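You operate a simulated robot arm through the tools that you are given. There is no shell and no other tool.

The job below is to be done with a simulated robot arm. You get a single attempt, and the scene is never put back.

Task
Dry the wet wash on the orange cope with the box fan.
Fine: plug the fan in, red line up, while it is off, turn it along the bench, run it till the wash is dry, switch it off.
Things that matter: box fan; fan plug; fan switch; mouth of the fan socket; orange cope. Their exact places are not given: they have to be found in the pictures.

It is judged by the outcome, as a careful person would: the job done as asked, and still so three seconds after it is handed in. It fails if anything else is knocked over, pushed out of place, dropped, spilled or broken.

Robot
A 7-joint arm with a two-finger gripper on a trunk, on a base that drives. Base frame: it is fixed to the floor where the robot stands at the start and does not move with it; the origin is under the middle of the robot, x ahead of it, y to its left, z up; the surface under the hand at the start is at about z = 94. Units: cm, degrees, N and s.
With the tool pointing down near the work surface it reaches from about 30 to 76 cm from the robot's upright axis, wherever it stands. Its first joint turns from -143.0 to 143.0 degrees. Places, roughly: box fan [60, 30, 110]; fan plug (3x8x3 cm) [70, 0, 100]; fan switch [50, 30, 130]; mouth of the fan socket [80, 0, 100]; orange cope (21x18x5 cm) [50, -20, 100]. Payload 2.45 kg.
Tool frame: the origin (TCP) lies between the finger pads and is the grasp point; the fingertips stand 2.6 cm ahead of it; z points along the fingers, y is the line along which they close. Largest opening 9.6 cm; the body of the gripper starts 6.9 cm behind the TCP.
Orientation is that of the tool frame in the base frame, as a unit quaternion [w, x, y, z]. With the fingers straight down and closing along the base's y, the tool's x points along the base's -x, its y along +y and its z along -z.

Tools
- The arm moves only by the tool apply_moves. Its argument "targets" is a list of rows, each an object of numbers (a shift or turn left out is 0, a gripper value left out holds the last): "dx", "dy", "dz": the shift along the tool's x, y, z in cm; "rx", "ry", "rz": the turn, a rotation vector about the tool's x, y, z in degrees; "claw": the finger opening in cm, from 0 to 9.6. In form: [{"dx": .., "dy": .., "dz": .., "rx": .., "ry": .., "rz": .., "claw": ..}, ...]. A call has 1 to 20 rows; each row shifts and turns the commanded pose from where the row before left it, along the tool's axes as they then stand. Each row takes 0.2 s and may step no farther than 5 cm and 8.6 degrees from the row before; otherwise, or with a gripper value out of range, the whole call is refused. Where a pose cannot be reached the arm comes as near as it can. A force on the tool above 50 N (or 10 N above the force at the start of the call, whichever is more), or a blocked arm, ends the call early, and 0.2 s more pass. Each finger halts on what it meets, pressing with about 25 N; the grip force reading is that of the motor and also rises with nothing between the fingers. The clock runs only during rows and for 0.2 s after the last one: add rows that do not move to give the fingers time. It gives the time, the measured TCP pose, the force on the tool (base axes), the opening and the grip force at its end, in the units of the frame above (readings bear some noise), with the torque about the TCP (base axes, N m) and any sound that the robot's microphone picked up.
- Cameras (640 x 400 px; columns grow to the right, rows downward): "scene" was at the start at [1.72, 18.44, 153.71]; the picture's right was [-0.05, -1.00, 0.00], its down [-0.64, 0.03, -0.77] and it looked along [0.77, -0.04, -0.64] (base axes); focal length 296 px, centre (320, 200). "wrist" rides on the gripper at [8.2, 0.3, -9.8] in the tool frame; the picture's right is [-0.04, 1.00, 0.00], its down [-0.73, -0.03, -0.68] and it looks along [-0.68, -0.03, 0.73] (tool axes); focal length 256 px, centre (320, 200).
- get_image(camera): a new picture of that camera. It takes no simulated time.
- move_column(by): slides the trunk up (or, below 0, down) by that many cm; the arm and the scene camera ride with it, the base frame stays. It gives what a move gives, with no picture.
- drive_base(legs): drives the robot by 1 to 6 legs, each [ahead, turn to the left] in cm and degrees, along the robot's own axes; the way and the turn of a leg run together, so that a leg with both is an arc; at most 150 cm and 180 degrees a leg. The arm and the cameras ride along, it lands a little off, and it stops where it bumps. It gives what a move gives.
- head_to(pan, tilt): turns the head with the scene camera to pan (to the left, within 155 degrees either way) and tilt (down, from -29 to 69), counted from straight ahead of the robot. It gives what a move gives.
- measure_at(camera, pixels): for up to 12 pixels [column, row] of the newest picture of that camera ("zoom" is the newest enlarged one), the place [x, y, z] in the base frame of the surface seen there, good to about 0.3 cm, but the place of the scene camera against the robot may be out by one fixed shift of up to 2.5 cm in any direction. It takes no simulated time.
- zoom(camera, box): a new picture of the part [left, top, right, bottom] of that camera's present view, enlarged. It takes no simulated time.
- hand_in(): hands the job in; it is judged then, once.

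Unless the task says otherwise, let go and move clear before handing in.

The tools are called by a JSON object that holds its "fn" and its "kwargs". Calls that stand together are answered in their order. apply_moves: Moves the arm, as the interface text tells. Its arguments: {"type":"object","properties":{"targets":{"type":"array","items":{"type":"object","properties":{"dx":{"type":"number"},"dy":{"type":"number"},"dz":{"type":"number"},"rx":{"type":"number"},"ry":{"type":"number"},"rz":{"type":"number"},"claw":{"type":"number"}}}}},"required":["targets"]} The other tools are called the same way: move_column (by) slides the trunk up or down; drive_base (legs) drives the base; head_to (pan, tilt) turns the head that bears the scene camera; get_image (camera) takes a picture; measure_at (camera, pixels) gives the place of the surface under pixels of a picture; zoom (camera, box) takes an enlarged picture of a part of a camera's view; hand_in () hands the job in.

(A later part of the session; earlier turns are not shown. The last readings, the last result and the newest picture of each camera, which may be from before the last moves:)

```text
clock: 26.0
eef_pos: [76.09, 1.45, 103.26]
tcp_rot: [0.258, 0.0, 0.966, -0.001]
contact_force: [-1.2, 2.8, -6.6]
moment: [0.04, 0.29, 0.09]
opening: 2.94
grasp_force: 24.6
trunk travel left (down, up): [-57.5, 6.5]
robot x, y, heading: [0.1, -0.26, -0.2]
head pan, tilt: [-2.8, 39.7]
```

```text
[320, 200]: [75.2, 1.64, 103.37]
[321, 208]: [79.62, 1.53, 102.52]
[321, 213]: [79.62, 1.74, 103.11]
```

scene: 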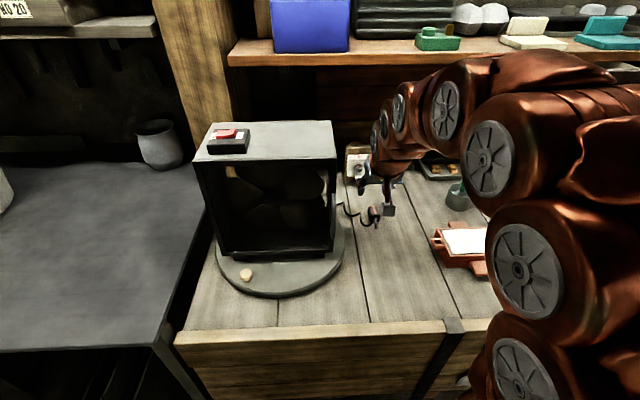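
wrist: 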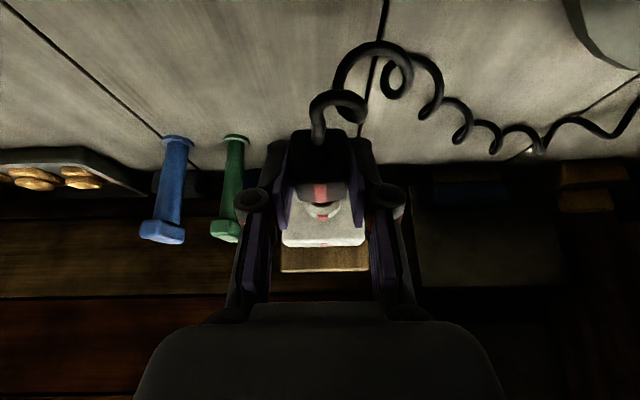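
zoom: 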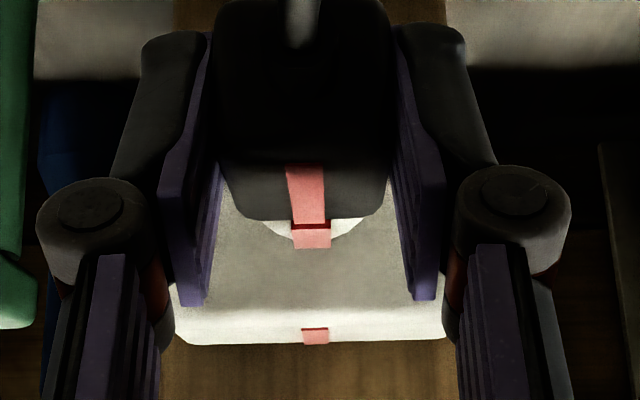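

Slight side load (force +2.8 y, -6.6 z on the tool) says the pin wants to be a bit lower and to +y. I'll correct by 0.1 and keep pushing.

{"fn": "apply_moves", "kwargs": {"targets": [{"dx": 0.06, "dz": 0.1, "dy": 0.06}, {"dx": -0.17, "dz": 0.1}, {"dx": -0.17, "dz": 0.1}, {}]}}

{"fn": "zoom", "kwargs": {"camera": "wrist", "box": [270, 130, 380, 260]}}

```text
clock: 27.0
eef_pos: [76.36, 1.78, 103.21]
tcp_rot: [0.259, 0.0, 0.966, 0.0]
contact_force: [-19.6, -0.6, -0.9]
moment: [0.02, 0.45, -0.09]
opening: 2.91
grasp_force: 24.6
trunk travel left (down, up): [-57.5, 6.5]
robot x, y, heading: [0.04, -0.2, 0.0]
head pan, tilt: [-2.8, 39.7]
```

```text
3.08 times, centred on (325, 195) of wrist
```

zoom: 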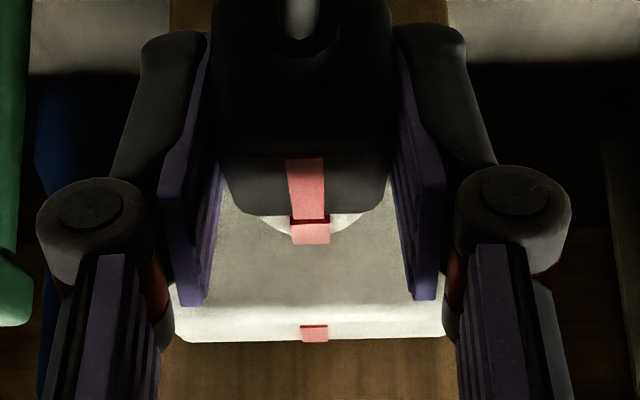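

There is now -19.6 N along x. I'll take a picture to see whether the plug body has reached the ring.

{"fn": "get_image", "kwargs": {"camera": "wrist"}}

{"fn": "measure_at", "kwargs": {"camera": "wrist", "pixels": [[320, 185], [321, 190], [321, 195], [321, 198], [321, 201], [321, 204], [321, 207], [321, 210], [332, 205], [310, 205], [321, 213], [321, 216]]}}

{"fn": "zoom", "kwargs": {"camera": "scene", "box": [335, 130, 415, 230]}}

```text
taken
```

wrist: 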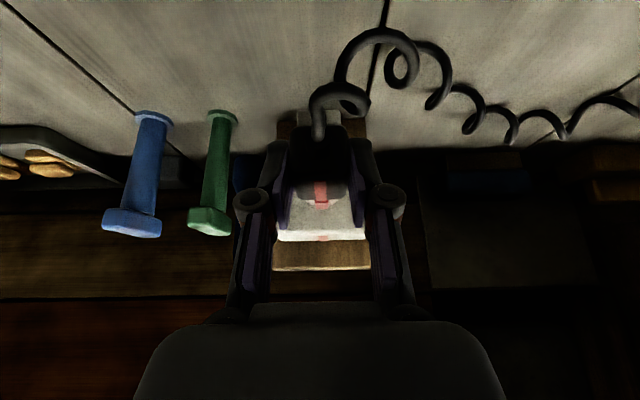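

```text
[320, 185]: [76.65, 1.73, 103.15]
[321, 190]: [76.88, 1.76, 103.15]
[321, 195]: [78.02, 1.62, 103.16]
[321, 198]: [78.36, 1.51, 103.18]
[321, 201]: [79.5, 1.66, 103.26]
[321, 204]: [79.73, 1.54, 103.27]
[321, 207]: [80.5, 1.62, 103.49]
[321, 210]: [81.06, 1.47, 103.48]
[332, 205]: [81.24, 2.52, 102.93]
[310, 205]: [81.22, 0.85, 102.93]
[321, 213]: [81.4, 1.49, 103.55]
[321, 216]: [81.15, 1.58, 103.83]
```

```text
4.00 times, centred on (375, 180) of scene
```

zoom: 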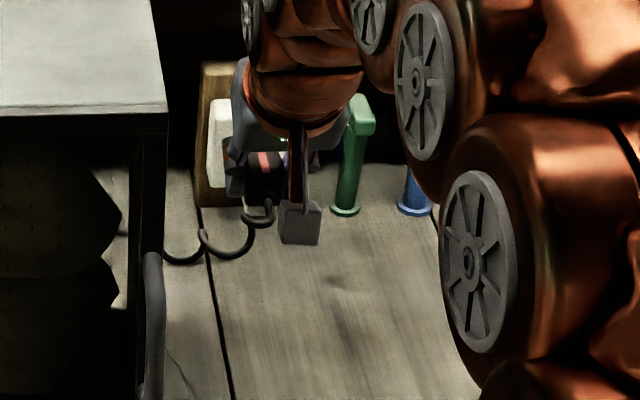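

The plug's front edge is at x≈78.8 and the ring at 79.5, so a small gap of perhaps 0.3–0.5 cm may remain. I'll push on a little further while reading force.

{"fn": "apply_moves", "kwargs": {"targets": [{"dx": -0.13, "dz": 0.075}, {"dx": -0.13, "dz": 0.075}, {}]}}

{"fn": "zoom", "kwargs": {"camera": "wrist", "box": [270, 130, 380, 260]}}

```text
clock: 27.8
eef_pos: [76.77, 1.74, 103.21]
tcp_rot: [0.26, 0.0, 0.966, 0.0]
contact_force: [-18.7, -2.3, -2.0]
moment: [-0.03, 0.38, -0.11]
opening: 2.91
grasp_force: 24.9
trunk travel left (down, up): [-57.5, 6.5]
robot x, y, heading: [0.09, -0.25, 0.2]
head pan, tilt: [-2.8, 39.7]
```

```text
3.08 times, centred on (325, 195) of wrist
```

zoom: 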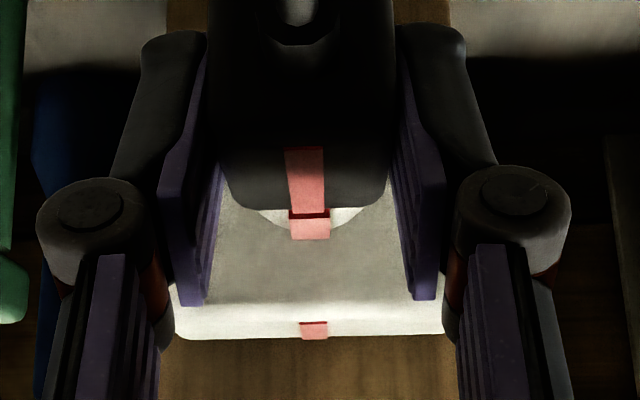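

The fingers are now sliding on the plug at ~19 N, so it is either seated or needs a harder push. I'll release, back off and look from the side.

{"fn": "apply_moves", "kwargs": {"targets": [{"claw": 4.8}, {}, {}, {"dx": 1.0, "dz": -1.73}, {"dx": 1.0, "dz": -1.73}, {"dx": 1.0, "dz": -3}, {"dx": 1.0, "dz": -3}, {"dx": 1.0, "dz": -3}, {}]}}

{"fn": "get_image", "kwargs": {"camera": "wrist"}}

{"fn": "zoom", "kwargs": {"camera": "wrist", "box": [280, 100, 370, 230]}}

{"fn": "zoom", "kwargs": {"camera": "scene", "box": [335, 130, 415, 230]}}

```text
clock: 29.8
eef_pos: [66.36, 1.66, 111.3]
tcp_rot: [0.259, 0.0, 0.966, 0.001]
contact_force: [0.1, 0.3, -0.7]
moment: [0.03, 0.01, 0.0]
opening: 4.8
grasp_force: 0.0
trunk travel left (down, up): [-57.5, 6.5]
robot x, y, heading: [-0.31, -0.14, 0.1]
head pan, tilt: [-2.8, 39.7]
```

```text
taken
```

wrist: 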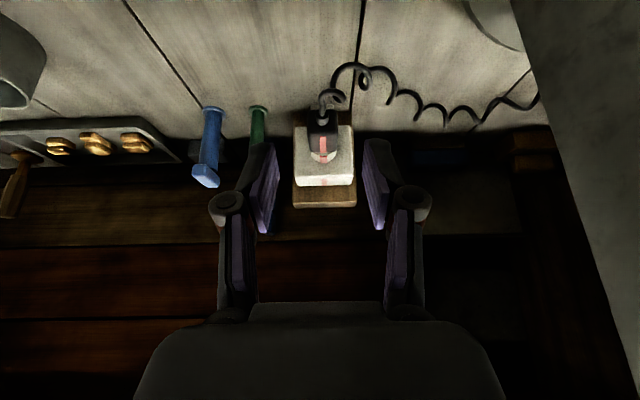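

```text
3.08 times, centred on (325, 165) of wrist
```

zoom: 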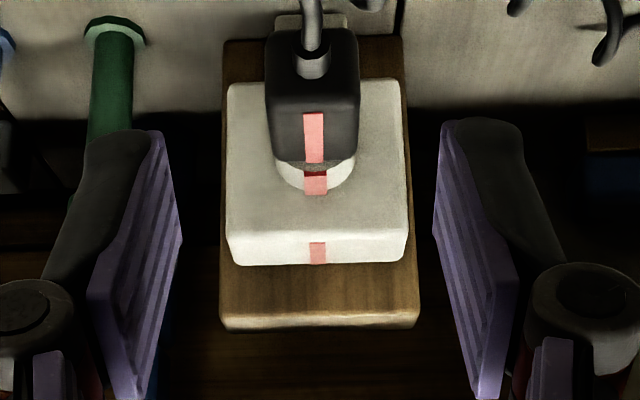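

```text
4.00 times, centred on (375, 180) of scene
```

zoom: 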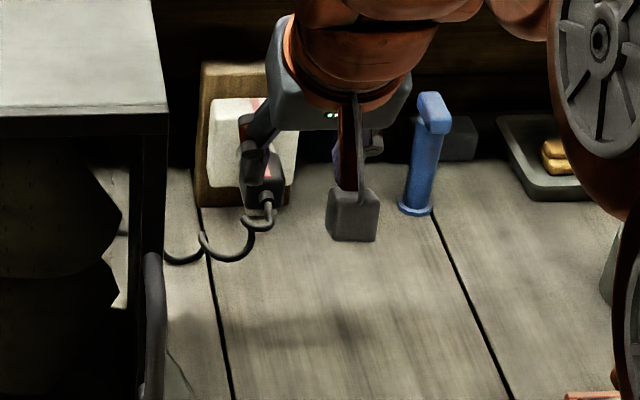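

The plug stays in the socket unsupported. I'll measure along its stripe for the gap to the ring.

{"fn": "zoom", "kwargs": {"camera": "wrist", "box": [300, 110, 348, 170]}}

{"fn": "measure_at", "kwargs": {"camera": "wrist", "pixels": [[322, 120], [322, 130], [322, 140], [322, 148], [323, 151], [323, 153], [323, 155], [323, 158], [323, 161], [323, 164], [310, 140], [335, 140]]}}

```text
6.67 times, centred on (324, 140) of wrist
```

zoom: 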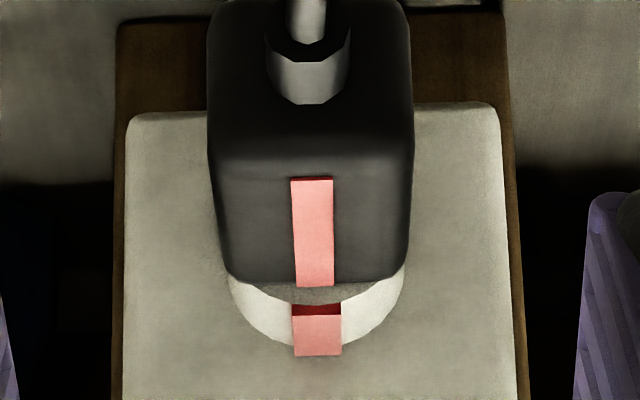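

```text
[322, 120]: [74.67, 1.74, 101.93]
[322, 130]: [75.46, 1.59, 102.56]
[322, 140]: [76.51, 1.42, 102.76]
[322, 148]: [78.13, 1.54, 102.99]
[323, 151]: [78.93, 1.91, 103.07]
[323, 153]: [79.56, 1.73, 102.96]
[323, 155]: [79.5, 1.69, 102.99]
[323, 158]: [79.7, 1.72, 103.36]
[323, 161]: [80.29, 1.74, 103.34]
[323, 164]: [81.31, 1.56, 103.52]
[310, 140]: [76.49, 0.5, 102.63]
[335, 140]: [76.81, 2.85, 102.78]
```

The plug stays in but the ring's face still shows (zoom (316,295)), i.e. a gap of a few mm, and it droops slightly. I'll close to 1.8 cm, straddle the strain relief and push on the rear face with the fingertips.

{"fn": "apply_moves", "kwargs": {"targets": [{"claw": 1.8}, {}, {}, {"dx": -0.3, "dz": 2.2}, {"dx": -0.3, "dz": 2.2}, {"dx": -0.3, "dz": 2.24}, {}, {}]}}

{"fn": "get_image", "kwargs": {"camera": "wrist"}}

{"fn": "zoom", "kwargs": {"camera": "wrist", "box": [270, 100, 380, 260]}}

```text
clock: 31.6
eef_pos: [70.47, 1.68, 106.2]
tcp_rot: [0.259, -0.001, 0.966, 0.0]
contact_force: [0.0, 0.2, 0.3]
moment: [-0.01, -0.01, -0.02]
opening: 1.78
grasp_force: 0.0
trunk travel left (down, up): [-57.5, 6.5]
robot x, y, heading: [-0.18, -0.14, -0.0]
head pan, tilt: [-2.8, 39.7]
```

```text
taken
```

wrist: 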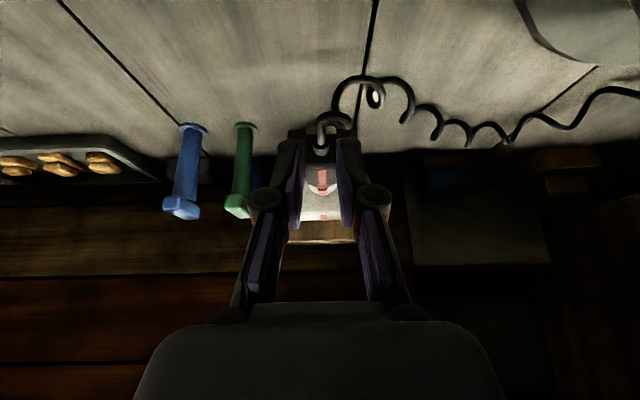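

```text
2.50 times, centred on (325, 180) of wrist
```

zoom: 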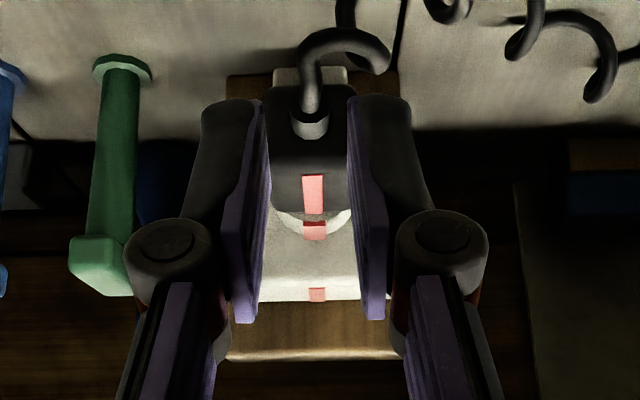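

Fingers are centred on the strain relief (zoom (309,120)). Lowering behind the plug to z≈103.2.

{"fn": "apply_moves", "kwargs": {"targets": [{"dx": 0.6, "dz": 0.8}, {"dx": 0.6, "dz": 0.8}, {"dx": 0.5, "dz": 0.85}, {}]}}

{"fn": "zoom", "kwargs": {"camera": "wrist", "box": [270, 100, 380, 260]}}

```text
clock: 32.6
eef_pos: [70.25, 1.67, 103.15]
tcp_rot: [0.26, 0.0, 0.966, 0.0]
contact_force: [0.0, 0.0, 0.3]
moment: [-0.01, 0.0, 0.03]
opening: 1.82
grasp_force: 0.1
trunk travel left (down, up): [-57.5, 6.5]
robot x, y, heading: [0.33, 0.74, 0.2]
head pan, tilt: [-2.8, 39.7]
```

```text
2.50 times, centred on (325, 180) of wrist
```

zoom: 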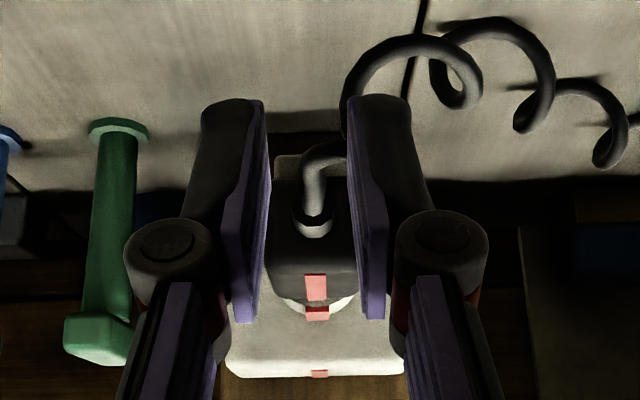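

No contact yet; pushing forward in small steps.

{"fn": "apply_moves", "kwargs": {"targets": [{"dx": -0.433, "dz": 0.25}, {"dx": -0.433, "dz": 0.25}, {"dx": -0.433, "dz": 0.25}, {"dx": -0.26, "dz": 0.15}, {"dx": -0.26, "dz": 0.15}, {}]}}

{"fn": "zoom", "kwargs": {"camera": "wrist", "box": [270, 100, 380, 260]}}

```text
clock: 34.0
eef_pos: [72.2, 1.67, 103.17]
tcp_rot: [0.258, 0.0, 0.966, 0.0]
contact_force: [0.6, 0.3, 0.2]
moment: [0.01, 0.0, -0.02]
opening: 1.79
grasp_force: 0.1
trunk travel left (down, up): [-57.5, 6.5]
robot x, y, heading: [0.29, -0.51, 0.0]
head pan, tilt: [-2.8, 39.7]
```

```text
2.50 times, centred on (325, 180) of wrist
```

zoom: 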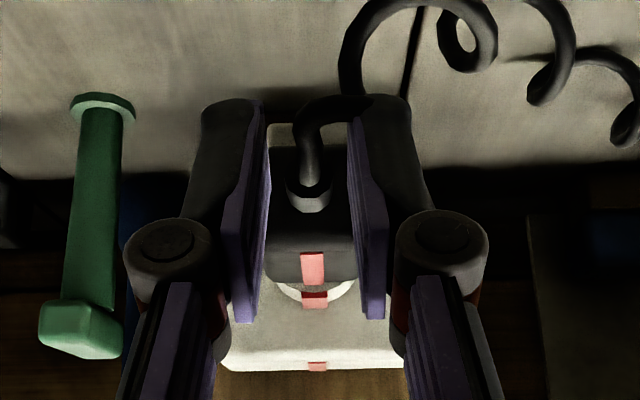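

{"fn": "apply_moves", "kwargs": {"targets": [{"dx": -0.17, "dz": 0.1}, {"dx": -0.17, "dz": 0.1}, {"dx": -0.17, "dz": 0.1}, {}]}}

```text
clock: 35.0
eef_pos: [72.87, 1.62, 103.19]
tcp_rot: [0.259, 0.0, 0.966, 0.0]
contact_force: [-0.4, 0.4, 0.2]
moment: [0.02, -0.01, 0.02]
opening: 1.81
grasp_force: 0.1
trunk travel left (down, up): [-57.5, 6.5]
robot x, y, heading: [0.05, -0.19, 0.2]
head pan, tilt: [-2.8, 39.7]
```

{"fn": "apply_moves", "kwargs": {"targets": [{"dx": -0.17, "dz": 0.1}, {"dx": -0.17, "dz": 0.1}, {}]}}

{"fn": "zoom", "kwargs": {"camera": "wrist", "box": [270, 100, 380, 260]}}

```text
clock: 35.8
eef_pos: [73.19, 1.59, 103.19]
tcp_rot: [0.259, -0.001, 0.966, 0.0]
contact_force: [-11.9, 1.2, 0.7]
moment: [0.03, 0.19, -0.01]
opening: 1.83
grasp_force: 0.0
trunk travel left (down, up): [-57.5, 6.5]
robot x, y, heading: [-0.2, 0.09, -0.2]
head pan, tilt: [-2.8, 39.7]
```

```text
2.50 times, centred on (325, 180) of wrist
```

zoom: 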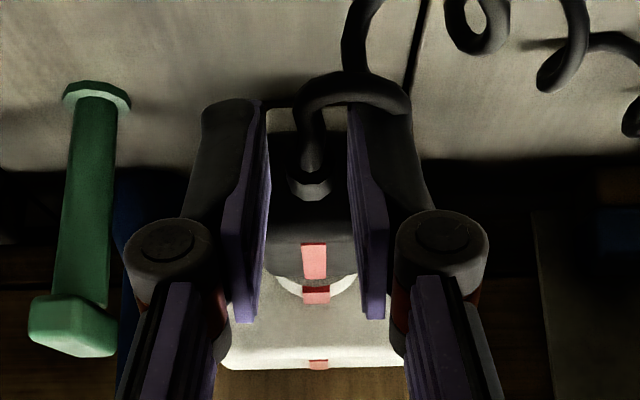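

Contact at TCP x≈73.1 (-11.9 N, nearly pure x). Pushing on in 0.1–0.2 cm steps.

{"fn": "apply_moves", "kwargs": {"targets": [{"dx": -0.13, "dz": 0.075}, {"dx": -0.09, "dz": 0.05}, {}]}}

{"fn": "apply_moves", "kwargs": {"targets": [{"dx": -0.13, "dz": 0.075}, {"dx": -0.09, "dz": 0.05}, {}]}}

{"fn": "zoom", "kwargs": {"camera": "wrist", "box": [270, 100, 380, 260]}}

```text
clock: 36.6
eef_pos: [73.27, 1.57, 103.25]
tcp_rot: [0.257, 0.0, 0.966, 0.0]
contact_force: [-38.4, -0.4, 0.2]
moment: [-0.03, 0.65, -0.11]
opening: 1.81
grasp_force: 0.3
trunk travel left (down, up): [-57.5, 6.5]
robot x, y, heading: [-0.04, 0.18, 0.0]
head pan, tilt: [-2.8, 39.7]
```

```text
clock: 37.0
eef_pos: [73.18, 1.73, 103.11]
tcp_rot: [0.255, -0.001, 0.967, 0.0]
contact_force: [-24.5, -0.3, 9.2]
moment: [-0.06, 0.17, -0.05]
opening: 1.84
grasp_force: 1.0
trunk travel left (down, up): [-57.5, 6.5]
robot x, y, heading: [0.02, 0.32, -0.0]
head pan, tilt: [-2.8, 39.7]
stopped in row 2: the force on the tool passed its limit at 52 N (the readings are from after the stop); the commanded pose is now the measured one
```

```text
2.50 times, centred on (325, 180) of wrist
```

zoom: 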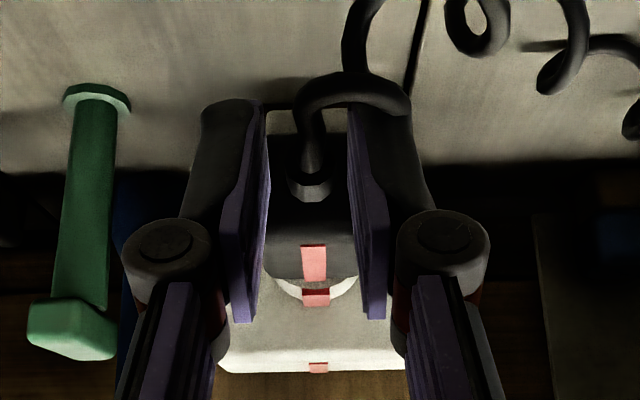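

The plug is at a hard stop (52 N with no movement, no side load). I'll lift straight up out from behind it and move the arm aside to inspect it with both cameras.

{"fn": "apply_moves", "kwargs": {"targets": [{"dx": 0.17, "dz": -0.1}, {"dx": -0.5, "dz": -0.87}, {"dx": -1, "dz": -1.73}, {"dx": -1, "dz": -1.73}, {"dx": -1, "dz": -1.73}, {"dx": -1, "dz": -1.73}, {"dx": 2, "dz": -2, "dy": -2}, {"dx": 2, "dz": -2, "dy": -4}, {"dx": 2, "dz": -2, "dy": -4}, {"dy": -4}, {"dy": -4}, {}]}}

{"fn": "get_image", "kwargs": {"camera": "wrist"}}

{"fn": "zoom", "kwargs": {"camera": "scene", "box": [335, 130, 395, 210]}}

{"fn": "get_image", "kwargs": {"camera": "scene"}}

```text
clock: 39.6
eef_pos: [65.26, -16.5, 114.23]
tcp_rot: [0.256, 0.0, 0.967, 0.0]
contact_force: [0.7, 1.3, -0.5]
moment: [0.0, -0.06, -0.01]
opening: 1.79
grasp_force: 0.1
trunk travel left (down, up): [-57.5, 6.5]
robot x, y, heading: [0.14, -0.19, 0.2]
head pan, tilt: [-2.8, 39.7]
```

```text
taken
```

wrist: 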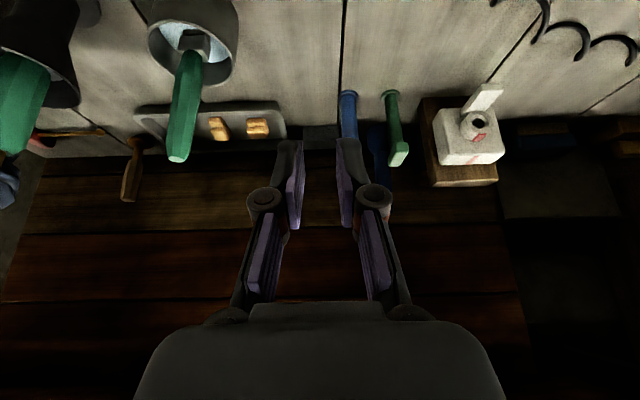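

```text
5.00 times, centred on (365, 170) of scene
```

zoom: 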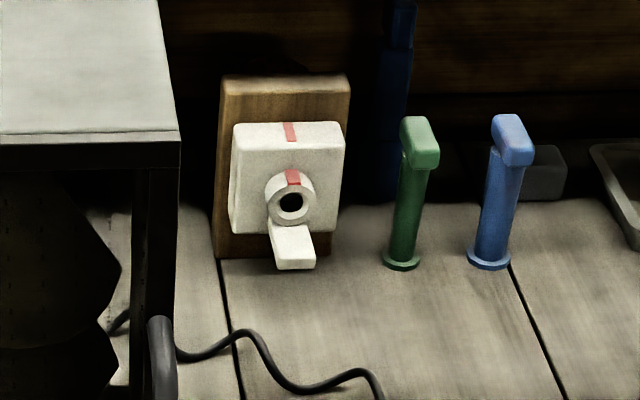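

```text
taken
```

scene: 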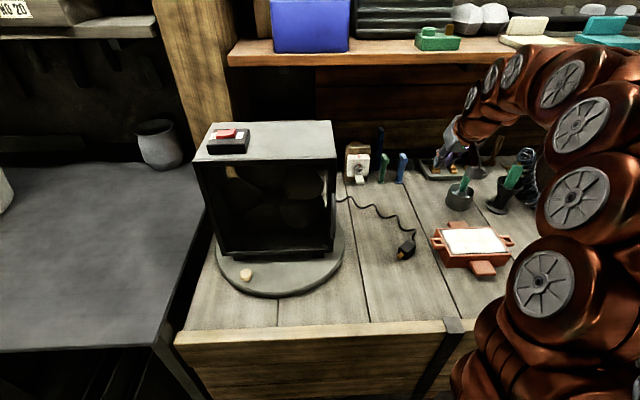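

The cord had hooked on a finger: the plug got pulled out and now lies at scene (405,248), near the cope but not touching. I'll inspect it before doing anything else.

{"fn": "zoom", "kwargs": {"camera": "scene", "box": [370, 205, 470, 275]}}

{"fn": "zoom", "kwargs": {"camera": "scene", "box": [420, 110, 560, 290]}}

{"fn": "measure_at", "kwargs": {"camera": "scene", "pixels": [[401, 255], [405, 248], [411, 240], [408, 232], [435, 240], [475, 240], [483, 268], [395, 215], [412, 230]]}}

```text
5.71 times, centred on (420, 240) of scene
```

zoom: 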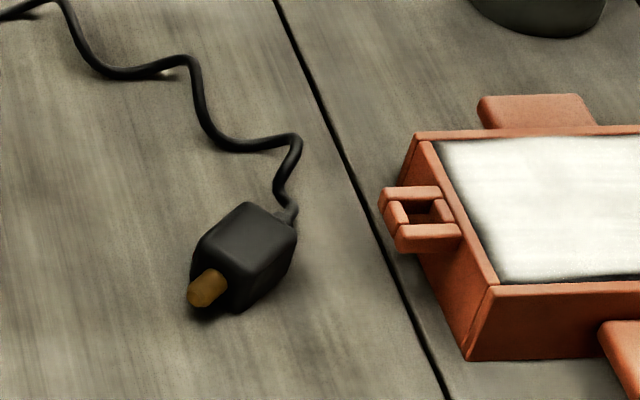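

```text
2.22 times, centred on (490, 200) of scene
```

zoom: 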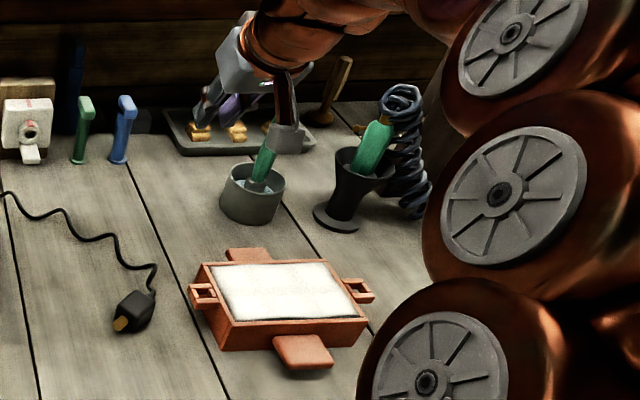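

```text
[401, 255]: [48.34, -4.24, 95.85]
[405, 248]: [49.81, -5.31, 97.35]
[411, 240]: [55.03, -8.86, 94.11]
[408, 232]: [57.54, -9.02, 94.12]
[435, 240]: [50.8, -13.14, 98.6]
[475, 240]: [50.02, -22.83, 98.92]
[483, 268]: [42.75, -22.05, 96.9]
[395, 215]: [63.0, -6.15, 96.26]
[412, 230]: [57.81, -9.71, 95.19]
```

The plug lies with its pin toward the robot and the red line out of sight. The cord is free of the gripper. I'll bring the wrist camera back over the plug to see its roll and yaw.

{"fn": "apply_moves", "kwargs": {"targets": [{"dx": 3.0, "dz": -3}, {"dx": 3.46, "dz": -2, "dy": 1.5}, {"dx": 3.46, "dz": -2, "dy": 1.5}, {"ry": 7.5}, {"ry": 7.5}, {"ry": 7.5}, {"ry": 7.5, "dy": 1}, {"dx": 3.5, "dy": 2}, {"dx": 3.5, "dy": 2}, {"dx": 3.5, "dy": 2}, {}]}}

{"fn": "get_image", "kwargs": {"camera": "wrist"}}

{"fn": "get_image", "kwargs": {"camera": "scene"}}

```text
clock: 42.0
eef_pos: [42.56, -6.3, 115.72]
tcp_rot: [-0.003, 0.0, 1.0, 0.0]
contact_force: [-0.7, 0.0, 0.1]
moment: [-0.01, -0.01, -0.04]
opening: 1.79
grasp_force: 0.0
trunk travel left (down, up): [-57.5, 6.5]
robot x, y, heading: [-0.32, 0.42, 0.2]
head pan, tilt: [-2.8, 39.7]
```

```text
taken
```

wrist: 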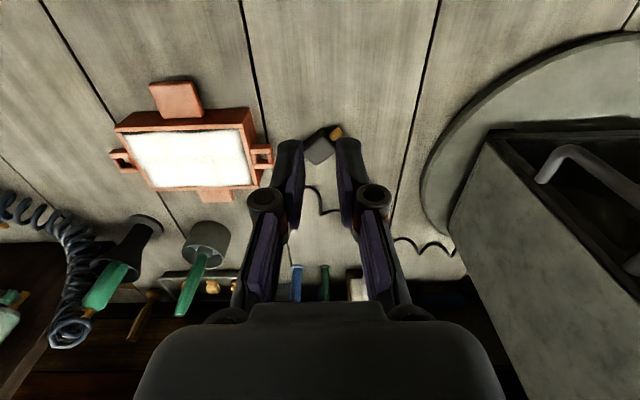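

```text
taken
```

scene: 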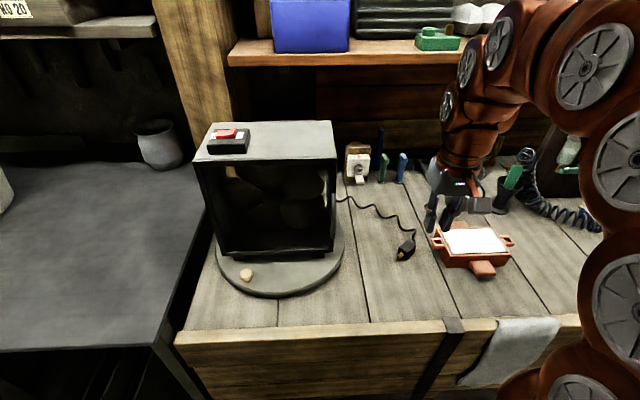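

Opening the fingers and moving a bit to see the plug between them unobstructed.

{"fn": "apply_moves", "kwargs": {"targets": [{"claw": 9.6, "dx": 3}, {"dx": 3}, {}, {}, {}]}}

{"fn": "get_image", "kwargs": {"camera": "wrist"}}

{"fn": "zoom", "kwargs": {"camera": "wrist", "box": [270, 140, 390, 260]}}

```text
clock: 43.2
eef_pos: [36.63, -6.38, 115.57]
tcp_rot: [-0.004, 0.001, 1.0, 0.0]
contact_force: [0.4, 0.2, 0.4]
moment: [0.04, 0.0, -0.02]
opening: 9.6
grasp_force: 0.0
trunk travel left (down, up): [-57.5, 6.5]
robot x, y, heading: [0.2, -0.1, 0.1]
head pan, tilt: [-2.8, 39.7]
```

```text
taken
```

wrist: 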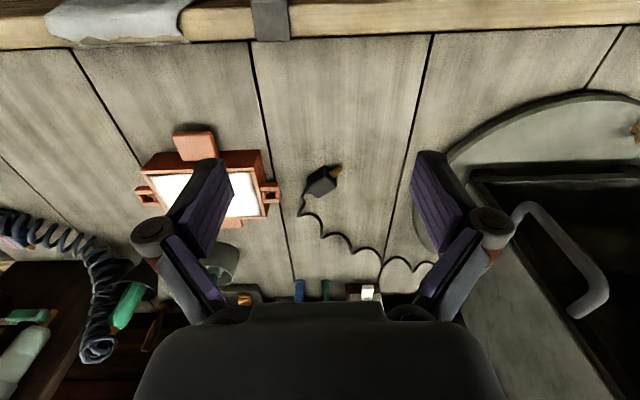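

```text
3.33 times, centred on (330, 200) of wrist
```

zoom: 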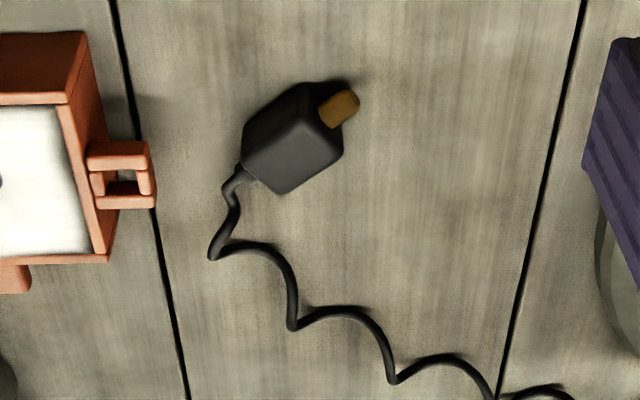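

{"fn": "measure_at", "kwargs": {"camera": "zoom", "pixels": [[352, 97], [335, 108], [300, 125], [330, 145], [280, 185], [248, 155], [240, 170], [290, 140], [320, 90], [305, 165], [340, 140], [262, 165]]}}

{"fn": "zoom", "kwargs": {"camera": "scene", "box": [390, 225, 425, 265]}}

{"fn": "zoom", "kwargs": {"camera": "wrist", "box": [295, 155, 345, 205]}}

```text
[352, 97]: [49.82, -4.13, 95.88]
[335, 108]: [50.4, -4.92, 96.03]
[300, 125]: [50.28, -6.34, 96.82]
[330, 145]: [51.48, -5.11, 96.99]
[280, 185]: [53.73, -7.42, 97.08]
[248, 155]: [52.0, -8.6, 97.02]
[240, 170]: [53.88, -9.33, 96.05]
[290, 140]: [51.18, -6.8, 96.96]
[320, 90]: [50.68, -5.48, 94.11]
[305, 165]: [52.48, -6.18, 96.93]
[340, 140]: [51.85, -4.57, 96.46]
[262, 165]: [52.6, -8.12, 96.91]
```

```text
10.00 times, centred on (408, 245) of scene
```

zoom: 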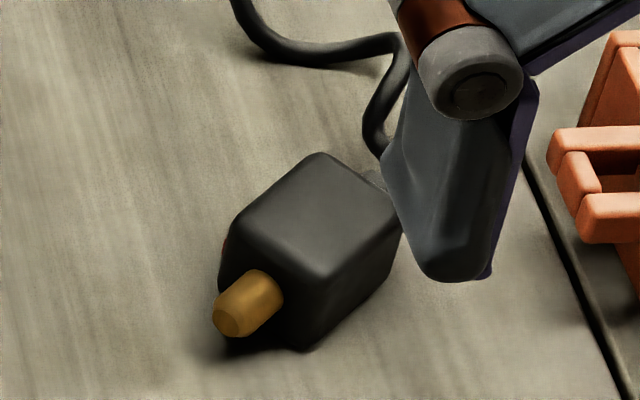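

```text
8.00 times, centred on (320, 180) of wrist
```

zoom: 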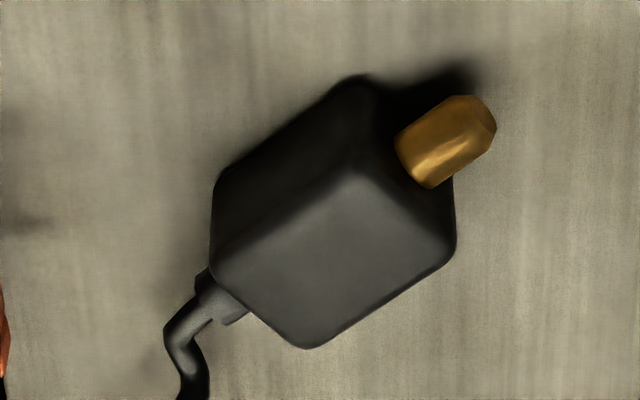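

The 10x zoom shows a sliver of red at (225,243): the stripe is on the plug's side facing +x/+y (its right side seen from the cord), pin pointing at ≈130°. Plan: grip across the stripe sides, turn pin to +y, pitch the tool forward to roll the plug red-up, set it down and re-grip. First move over the plug and yaw -50°.

{"fn": "apply_moves", "kwargs": {"targets": [{"dx": -3.1, "dy": -0.1, "dz": 1.6, "claw": 5.4}, {"dx": -3.1, "dy": -0.1, "dz": 1.6}, {"dx": -3.1, "dy": -0.1, "dz": 1.6}, {"dx": -3.1, "dy": -0.1, "dz": 1.6}, {"dx": -3.1, "dy": -0.1, "dz": 1.6}, {"rz": 8.33}, {"rz": 8.33}, {"rz": 8.33}, {"rz": 8.33}, {"rz": 8.33}, {"rz": 8.33}, {}, {}]}}

{"fn": "get_image", "kwargs": {"camera": "wrist"}}

{"fn": "get_image", "kwargs": {"camera": "scene"}}

```text
clock: 46.0
eef_pos: [52.0, -6.8, 107.36]
tcp_rot: [-0.003, 0.422, 0.906, -0.002]
contact_force: [-0.1, -1.0, -0.6]
moment: [0.01, 0.03, -0.02]
opening: 5.41
grasp_force: 0.0
trunk travel left (down, up): [-57.5, 6.5]
robot x, y, heading: [0.11, 0.32, -0.2]
head pan, tilt: [-2.8, 39.7]
```

```text
taken
```

wrist: 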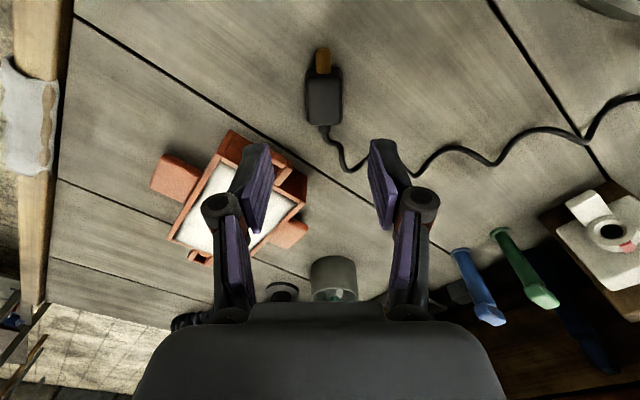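

```text
taken
```

scene: 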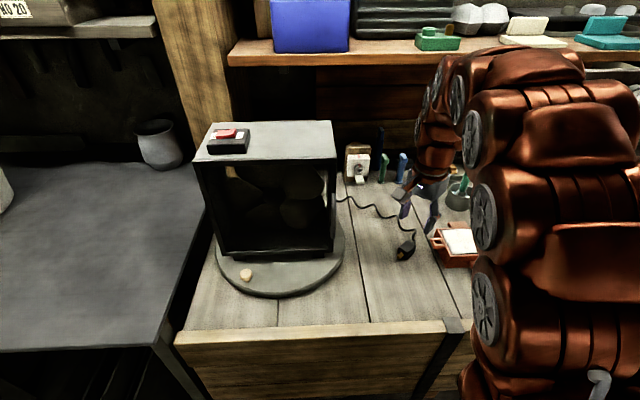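

The plug now appears exactly along the picture's vertical (pin (323,60), relief (325,130)), so the yaw matches. Measuring it for the descent.

{"fn": "measure_at", "kwargs": {"camera": "wrist", "pixels": [[323, 52], [323, 80], [323, 100], [323, 120], [309, 100], [338, 100], [325, 130], [340, 165], [372, 165]]}}

{"fn": "zoom", "kwargs": {"camera": "wrist", "box": [290, 40, 360, 180]}}

```text
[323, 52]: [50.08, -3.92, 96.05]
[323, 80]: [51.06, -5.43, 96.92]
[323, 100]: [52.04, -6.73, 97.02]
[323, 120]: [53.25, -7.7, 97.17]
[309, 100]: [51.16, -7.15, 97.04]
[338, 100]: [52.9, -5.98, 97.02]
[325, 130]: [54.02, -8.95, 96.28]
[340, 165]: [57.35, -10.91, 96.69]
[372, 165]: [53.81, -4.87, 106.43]
```

```text
2.86 times, centred on (325, 110) of wrist
```

zoom: 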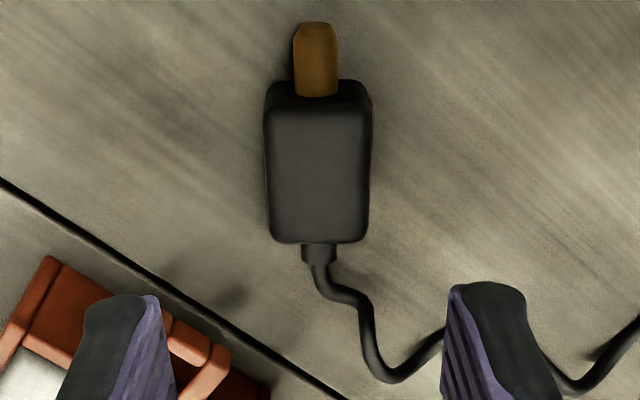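

TCP is right over the body centre (52.1,-6.7), and the red sliver at zoom (372,105) confirms the stripe is on the +tool-y side. Descending and gripping.

{"fn": "apply_moves", "kwargs": {"targets": [{"dz": 3}, {"dz": 3}, {"dz": 2}, {"dz": 1.5}, {"dz": 0.8}, {}, {"claw": 0}, {}, {}, {}, {}]}}

{"fn": "zoom", "kwargs": {"camera": "wrist", "box": [250, 80, 400, 240]}}

```text
clock: 48.4
eef_pos: [51.84, -6.76, 97.16]
tcp_rot: [-0.002, 0.422, 0.906, -0.001]
contact_force: [-0.1, 0.2, 1.2]
moment: [-0.01, -0.02, 0.0]
opening: 2.9
grasp_force: 25.4
trunk travel left (down, up): [-57.5, 6.5]
robot x, y, heading: [-0.15, -0.23, 0.2]
head pan, tilt: [-2.8, 39.7]
```

```text
2.50 times, centred on (325, 160) of wrist
```

zoom: 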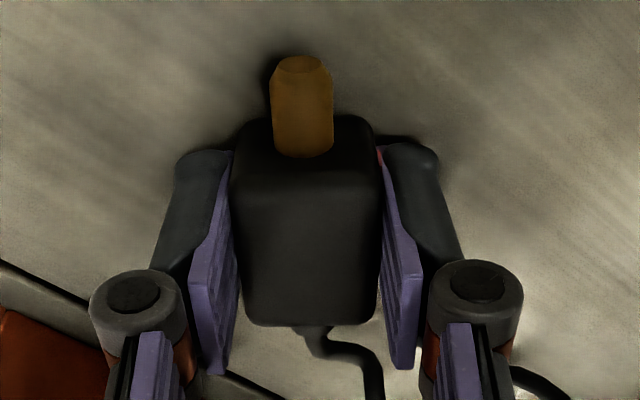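

Solid grip on the stripe sides (red at zoom (380,160) under the +y finger). Lifting gently and yawing 40° more so the pin points to +y.

{"fn": "apply_moves", "kwargs": {"targets": [{"dz": -0.3}, {"dz": -0.5}, {"dz": -0.8}, {"dz": -0.8}, {"dz": -0.8}, {"dz": -0.8}, {"dz": -0.8}, {"dz": -0.8}, {"rz": 5}, {"rz": 5}, {"rz": 5}, {"rz": 5}, {"rz": 5}, {"rz": 5}, {"rz": 5}, {"rz": 5}, {}, {}]}}

{"fn": "get_image", "kwargs": {"camera": "wrist"}}

{"fn": "get_image", "kwargs": {"camera": "scene"}}

```text
clock: 52.2
eef_pos: [51.97, -6.93, 102.66]
tcp_rot: [-0.002, 0.707, 0.707, -0.003]
contact_force: [0.3, -0.1, 0.1]
moment: [-0.03, -0.03, 0.0]
opening: 2.9
grasp_force: 25.4
trunk travel left (down, up): [-57.5, 6.5]
robot x, y, heading: [-0.29, -0.25, -0.1]
head pan, tilt: [-2.8, 39.7]
```

```text
taken
```

wrist: 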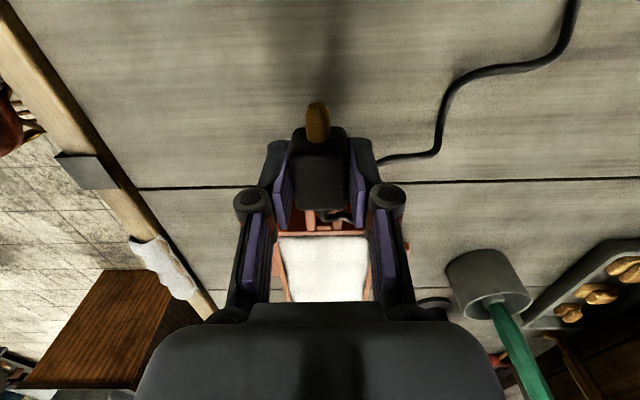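

```text
taken
```

scene: 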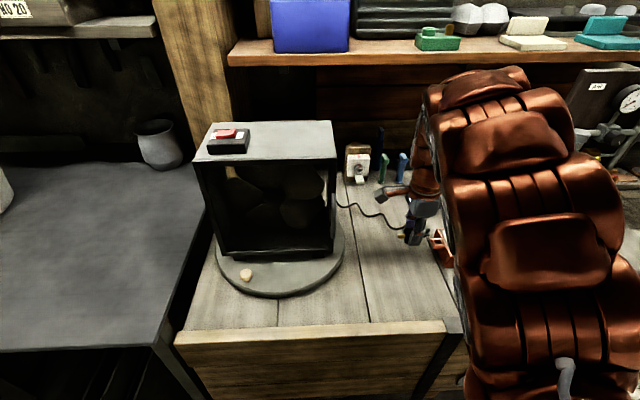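

Pin now points to +y. Moving to about (60,-3,107), clear of everything, then pitching the tool forward in steps to roll the plug.

{"fn": "apply_moves", "kwargs": {"targets": [{"dx": 1, "dy": 1.5, "dz": -1}, {"dx": 1, "dy": 1.6, "dz": -1}, {"dx": 1, "dy": 1.6, "dz": -1}, {"dx": 1, "dy": 1.6, "dz": -1}, {"dy": 1.6}, {"rx": -6.5}, {"rx": -6.5}, {"rx": -6.5}, {"rx": -6.5}, {"rx": -6.5}, {}, {}]}}

{"fn": "get_image", "kwargs": {"camera": "scene"}}

{"fn": "get_image", "kwargs": {"camera": "wrist"}}

```text
clock: 54.8
eef_pos: [59.93, -2.85, 106.7]
tcp_rot: [0.196, 0.68, 0.679, 0.195]
contact_force: [0.7, -1.0, 0.7]
moment: [0.02, -0.01, 0.0]
opening: 2.91
grasp_force: 25.3
trunk travel left (down, up): [-57.5, 6.5]
robot x, y, heading: [0.15, -0.1, 0.2]
head pan, tilt: [-2.8, 39.7]
```

```text
taken
```

scene: 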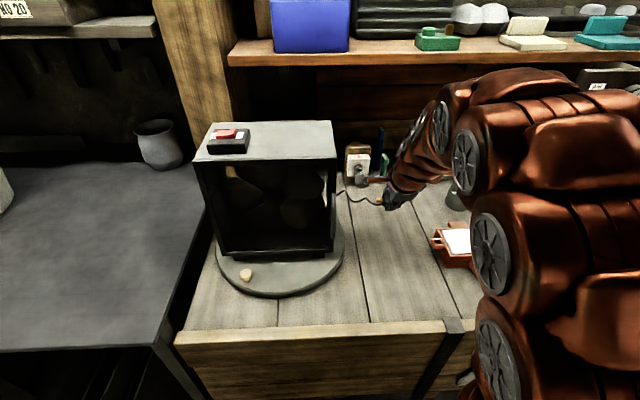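

```text
taken
```

wrist: 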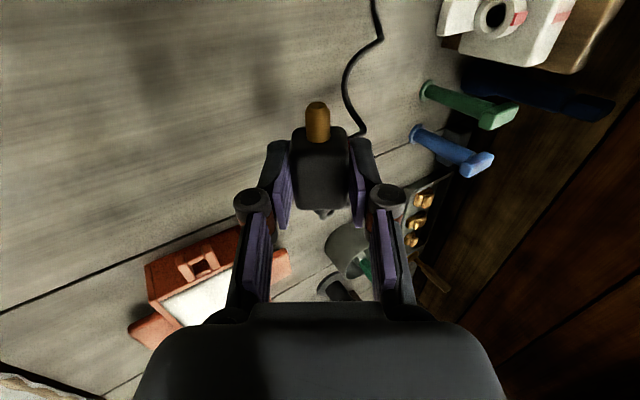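

Rolling works as planned. Continue the pitch to 65°.

{"fn": "apply_moves", "kwargs": {"targets": [{"rx": -6.5}, {"rx": -6.5}, {"rx": -6.5}, {"rx": -6.5}, {"rx": -6.5}, {}, {}]}}

{"fn": "get_image", "kwargs": {"camera": "scene"}}

{"fn": "get_image", "kwargs": {"camera": "wrist"}}

```text
clock: 56.4
eef_pos: [60.31, -2.63, 107.13]
tcp_rot: [0.372, 0.605, 0.602, 0.366]
contact_force: [-0.1, 0.7, -0.1]
moment: [0.01, 0.02, 0.01]
opening: 2.89
grasp_force: 24.7
out of reach, approached as far as the arm can: row 5
trunk travel left (down, up): [-57.5, 6.5]
robot x, y, heading: [-0.05, -0.13, 0.1]
head pan, tilt: [-2.8, 39.7]
```

```text
taken
```

scene: 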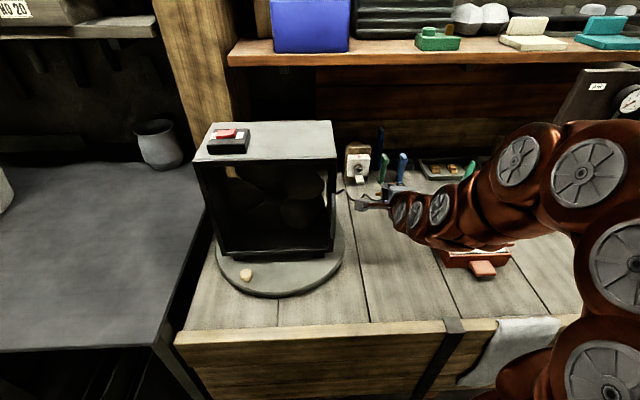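

```text
taken
```

wrist: 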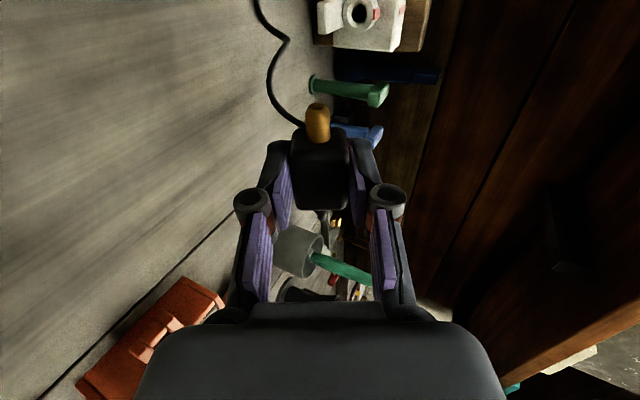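

The arm got to about 63° of pitch, but its forearm now runs low toward the cope. I'll measure its height before lowering anything.

{"fn": "measure_at", "kwargs": {"camera": "scene", "pixels": [[365, 204], [400, 215], [420, 225], [440, 210], [440, 240], [480, 210], [490, 240], [520, 170], [540, 230], [580, 180], [600, 240], [560, 240]]}}

{"fn": "zoom", "kwargs": {"camera": "scene", "box": [330, 120, 640, 330]}}

```text
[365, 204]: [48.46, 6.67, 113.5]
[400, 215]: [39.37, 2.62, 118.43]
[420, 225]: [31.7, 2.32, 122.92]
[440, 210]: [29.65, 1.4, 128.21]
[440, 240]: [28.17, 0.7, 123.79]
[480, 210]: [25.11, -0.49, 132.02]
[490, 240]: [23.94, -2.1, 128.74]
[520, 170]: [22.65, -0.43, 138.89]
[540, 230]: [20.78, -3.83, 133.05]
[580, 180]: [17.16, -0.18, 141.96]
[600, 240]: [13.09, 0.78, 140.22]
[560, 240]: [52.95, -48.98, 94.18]
```

```text
1.90 times, centred on (485, 225) of scene
```

zoom: 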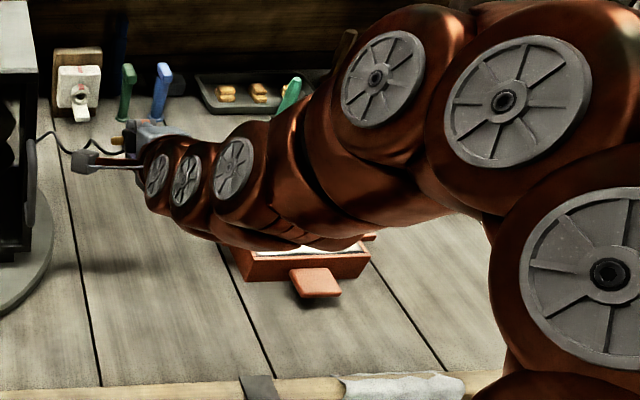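

The arm actually runs along y≈0 well above the bench edge (x 28, z≈124), not over the cope, so lowering is safe. I'll back the pitch off slightly and lower 8 cm.

{"fn": "apply_moves", "kwargs": {"targets": [{"rx": 2}, {"dz": 0.46, "dy": -0.9}, {"dz": 0.46, "dy": -0.9}, {"dz": 0.46, "dy": -0.9}, {"dz": 0.46, "dy": -0.9}, {"dz": 0.46, "dy": -0.9}, {"dz": 0.46, "dy": -0.9}, {"dz": 0.46, "dy": -0.9}, {}, {}]}}

{"fn": "get_image", "kwargs": {"camera": "scene"}}

{"fn": "get_image", "kwargs": {"camera": "wrist"}}

```text
clock: 58.6
eef_pos: [61.36, -2.63, 104.33]
tcp_rot: [0.366, 0.605, 0.605, 0.366]
contact_force: [-0.6, -0.3, -0.8]
moment: [-0.01, 0.0, 0.0]
opening: 2.92
grasp_force: 25.3
out of reach, approached as far as the arm can: row 3, 4, 5, 6, 7
trunk travel left (down, up): [-57.5, 6.5]
robot x, y, heading: [0.04, -0.0, -0.2]
head pan, tilt: [-2.8, 39.7]
```

```text
taken
```

scene: 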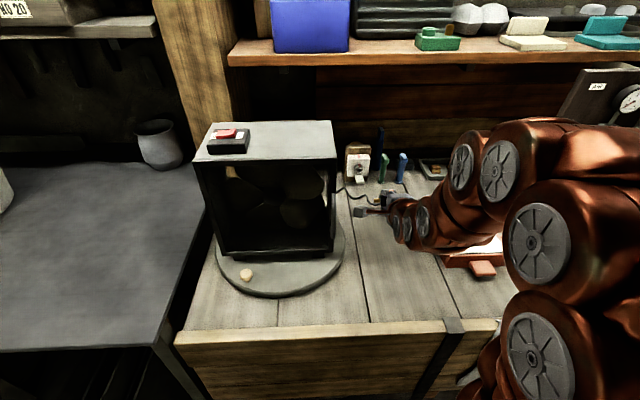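

```text
taken
```

wrist: 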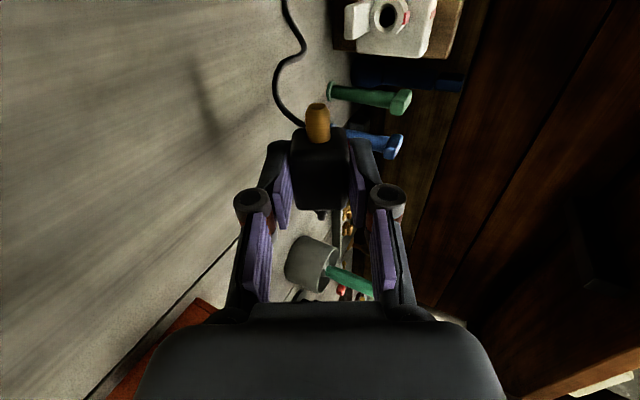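

Pitch this steep limits the arm's downward reach; I'll bring the command back up into reach and use the trunk to lower the arm instead.

{"fn": "apply_moves", "kwargs": {"targets": [{"dz": -0.46, "dy": 0.9}, {"dz": -0.46, "dy": 0.9}, {"dz": -0.46, "dy": 0.9}, {"dz": -0.46, "dy": 0.9}, {}, {}]}}

```text
clock: 60.0
eef_pos: [60.78, -2.64, 108.33]
tcp_rot: [0.368, 0.604, 0.605, 0.367]
contact_force: [-0.6, 0.3, -0.3]
moment: [0.04, 0.02, 0.0]
opening: 2.92
grasp_force: 25.5
trunk travel left (down, up): [-57.5, 6.5]
robot x, y, heading: [-0.73, 0.03, 0.0]
head pan, tilt: [-2.8, 39.7]
```

At z 108.3 and in sync. Lowering the trunk 9 cm.

{"fn": "move_column", "kwargs": {"by": -9}}

{"fn": "get_image", "kwargs": {"camera": "scene"}}

{"fn": "get_image", "kwargs": {"camera": "wrist"}}

```text
clock: 61.3
eef_pos: [60.89, -2.57, 99.22]
tcp_rot: [0.366, 0.604, 0.605, 0.367]
contact_force: [-0.1, 0.0, -1.5]
moment: [0.04, 0.03, 0.0]
opening: 2.92
grasp_force: 24.8
trunk travel left (down, up): [-48.5, 15.5]
robot x, y, heading: [0.76, -0.16, -0.1]
head pan, tilt: [-2.8, 39.7]
```

```text
taken
```

scene: 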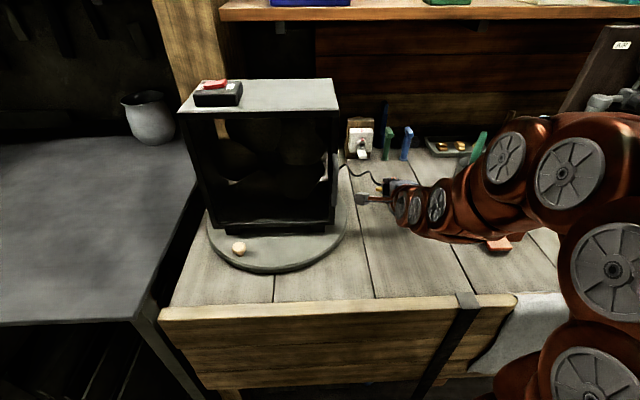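

```text
taken
```

wrist: 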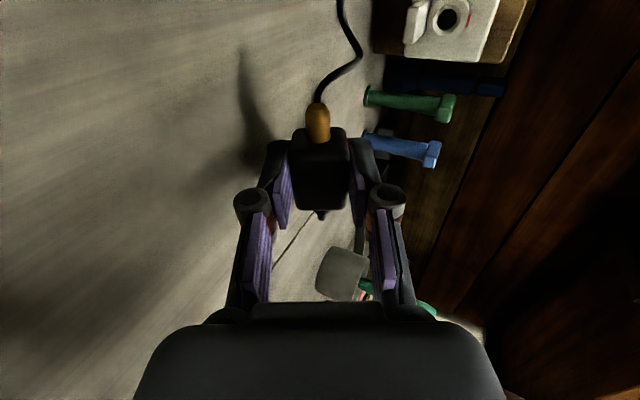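

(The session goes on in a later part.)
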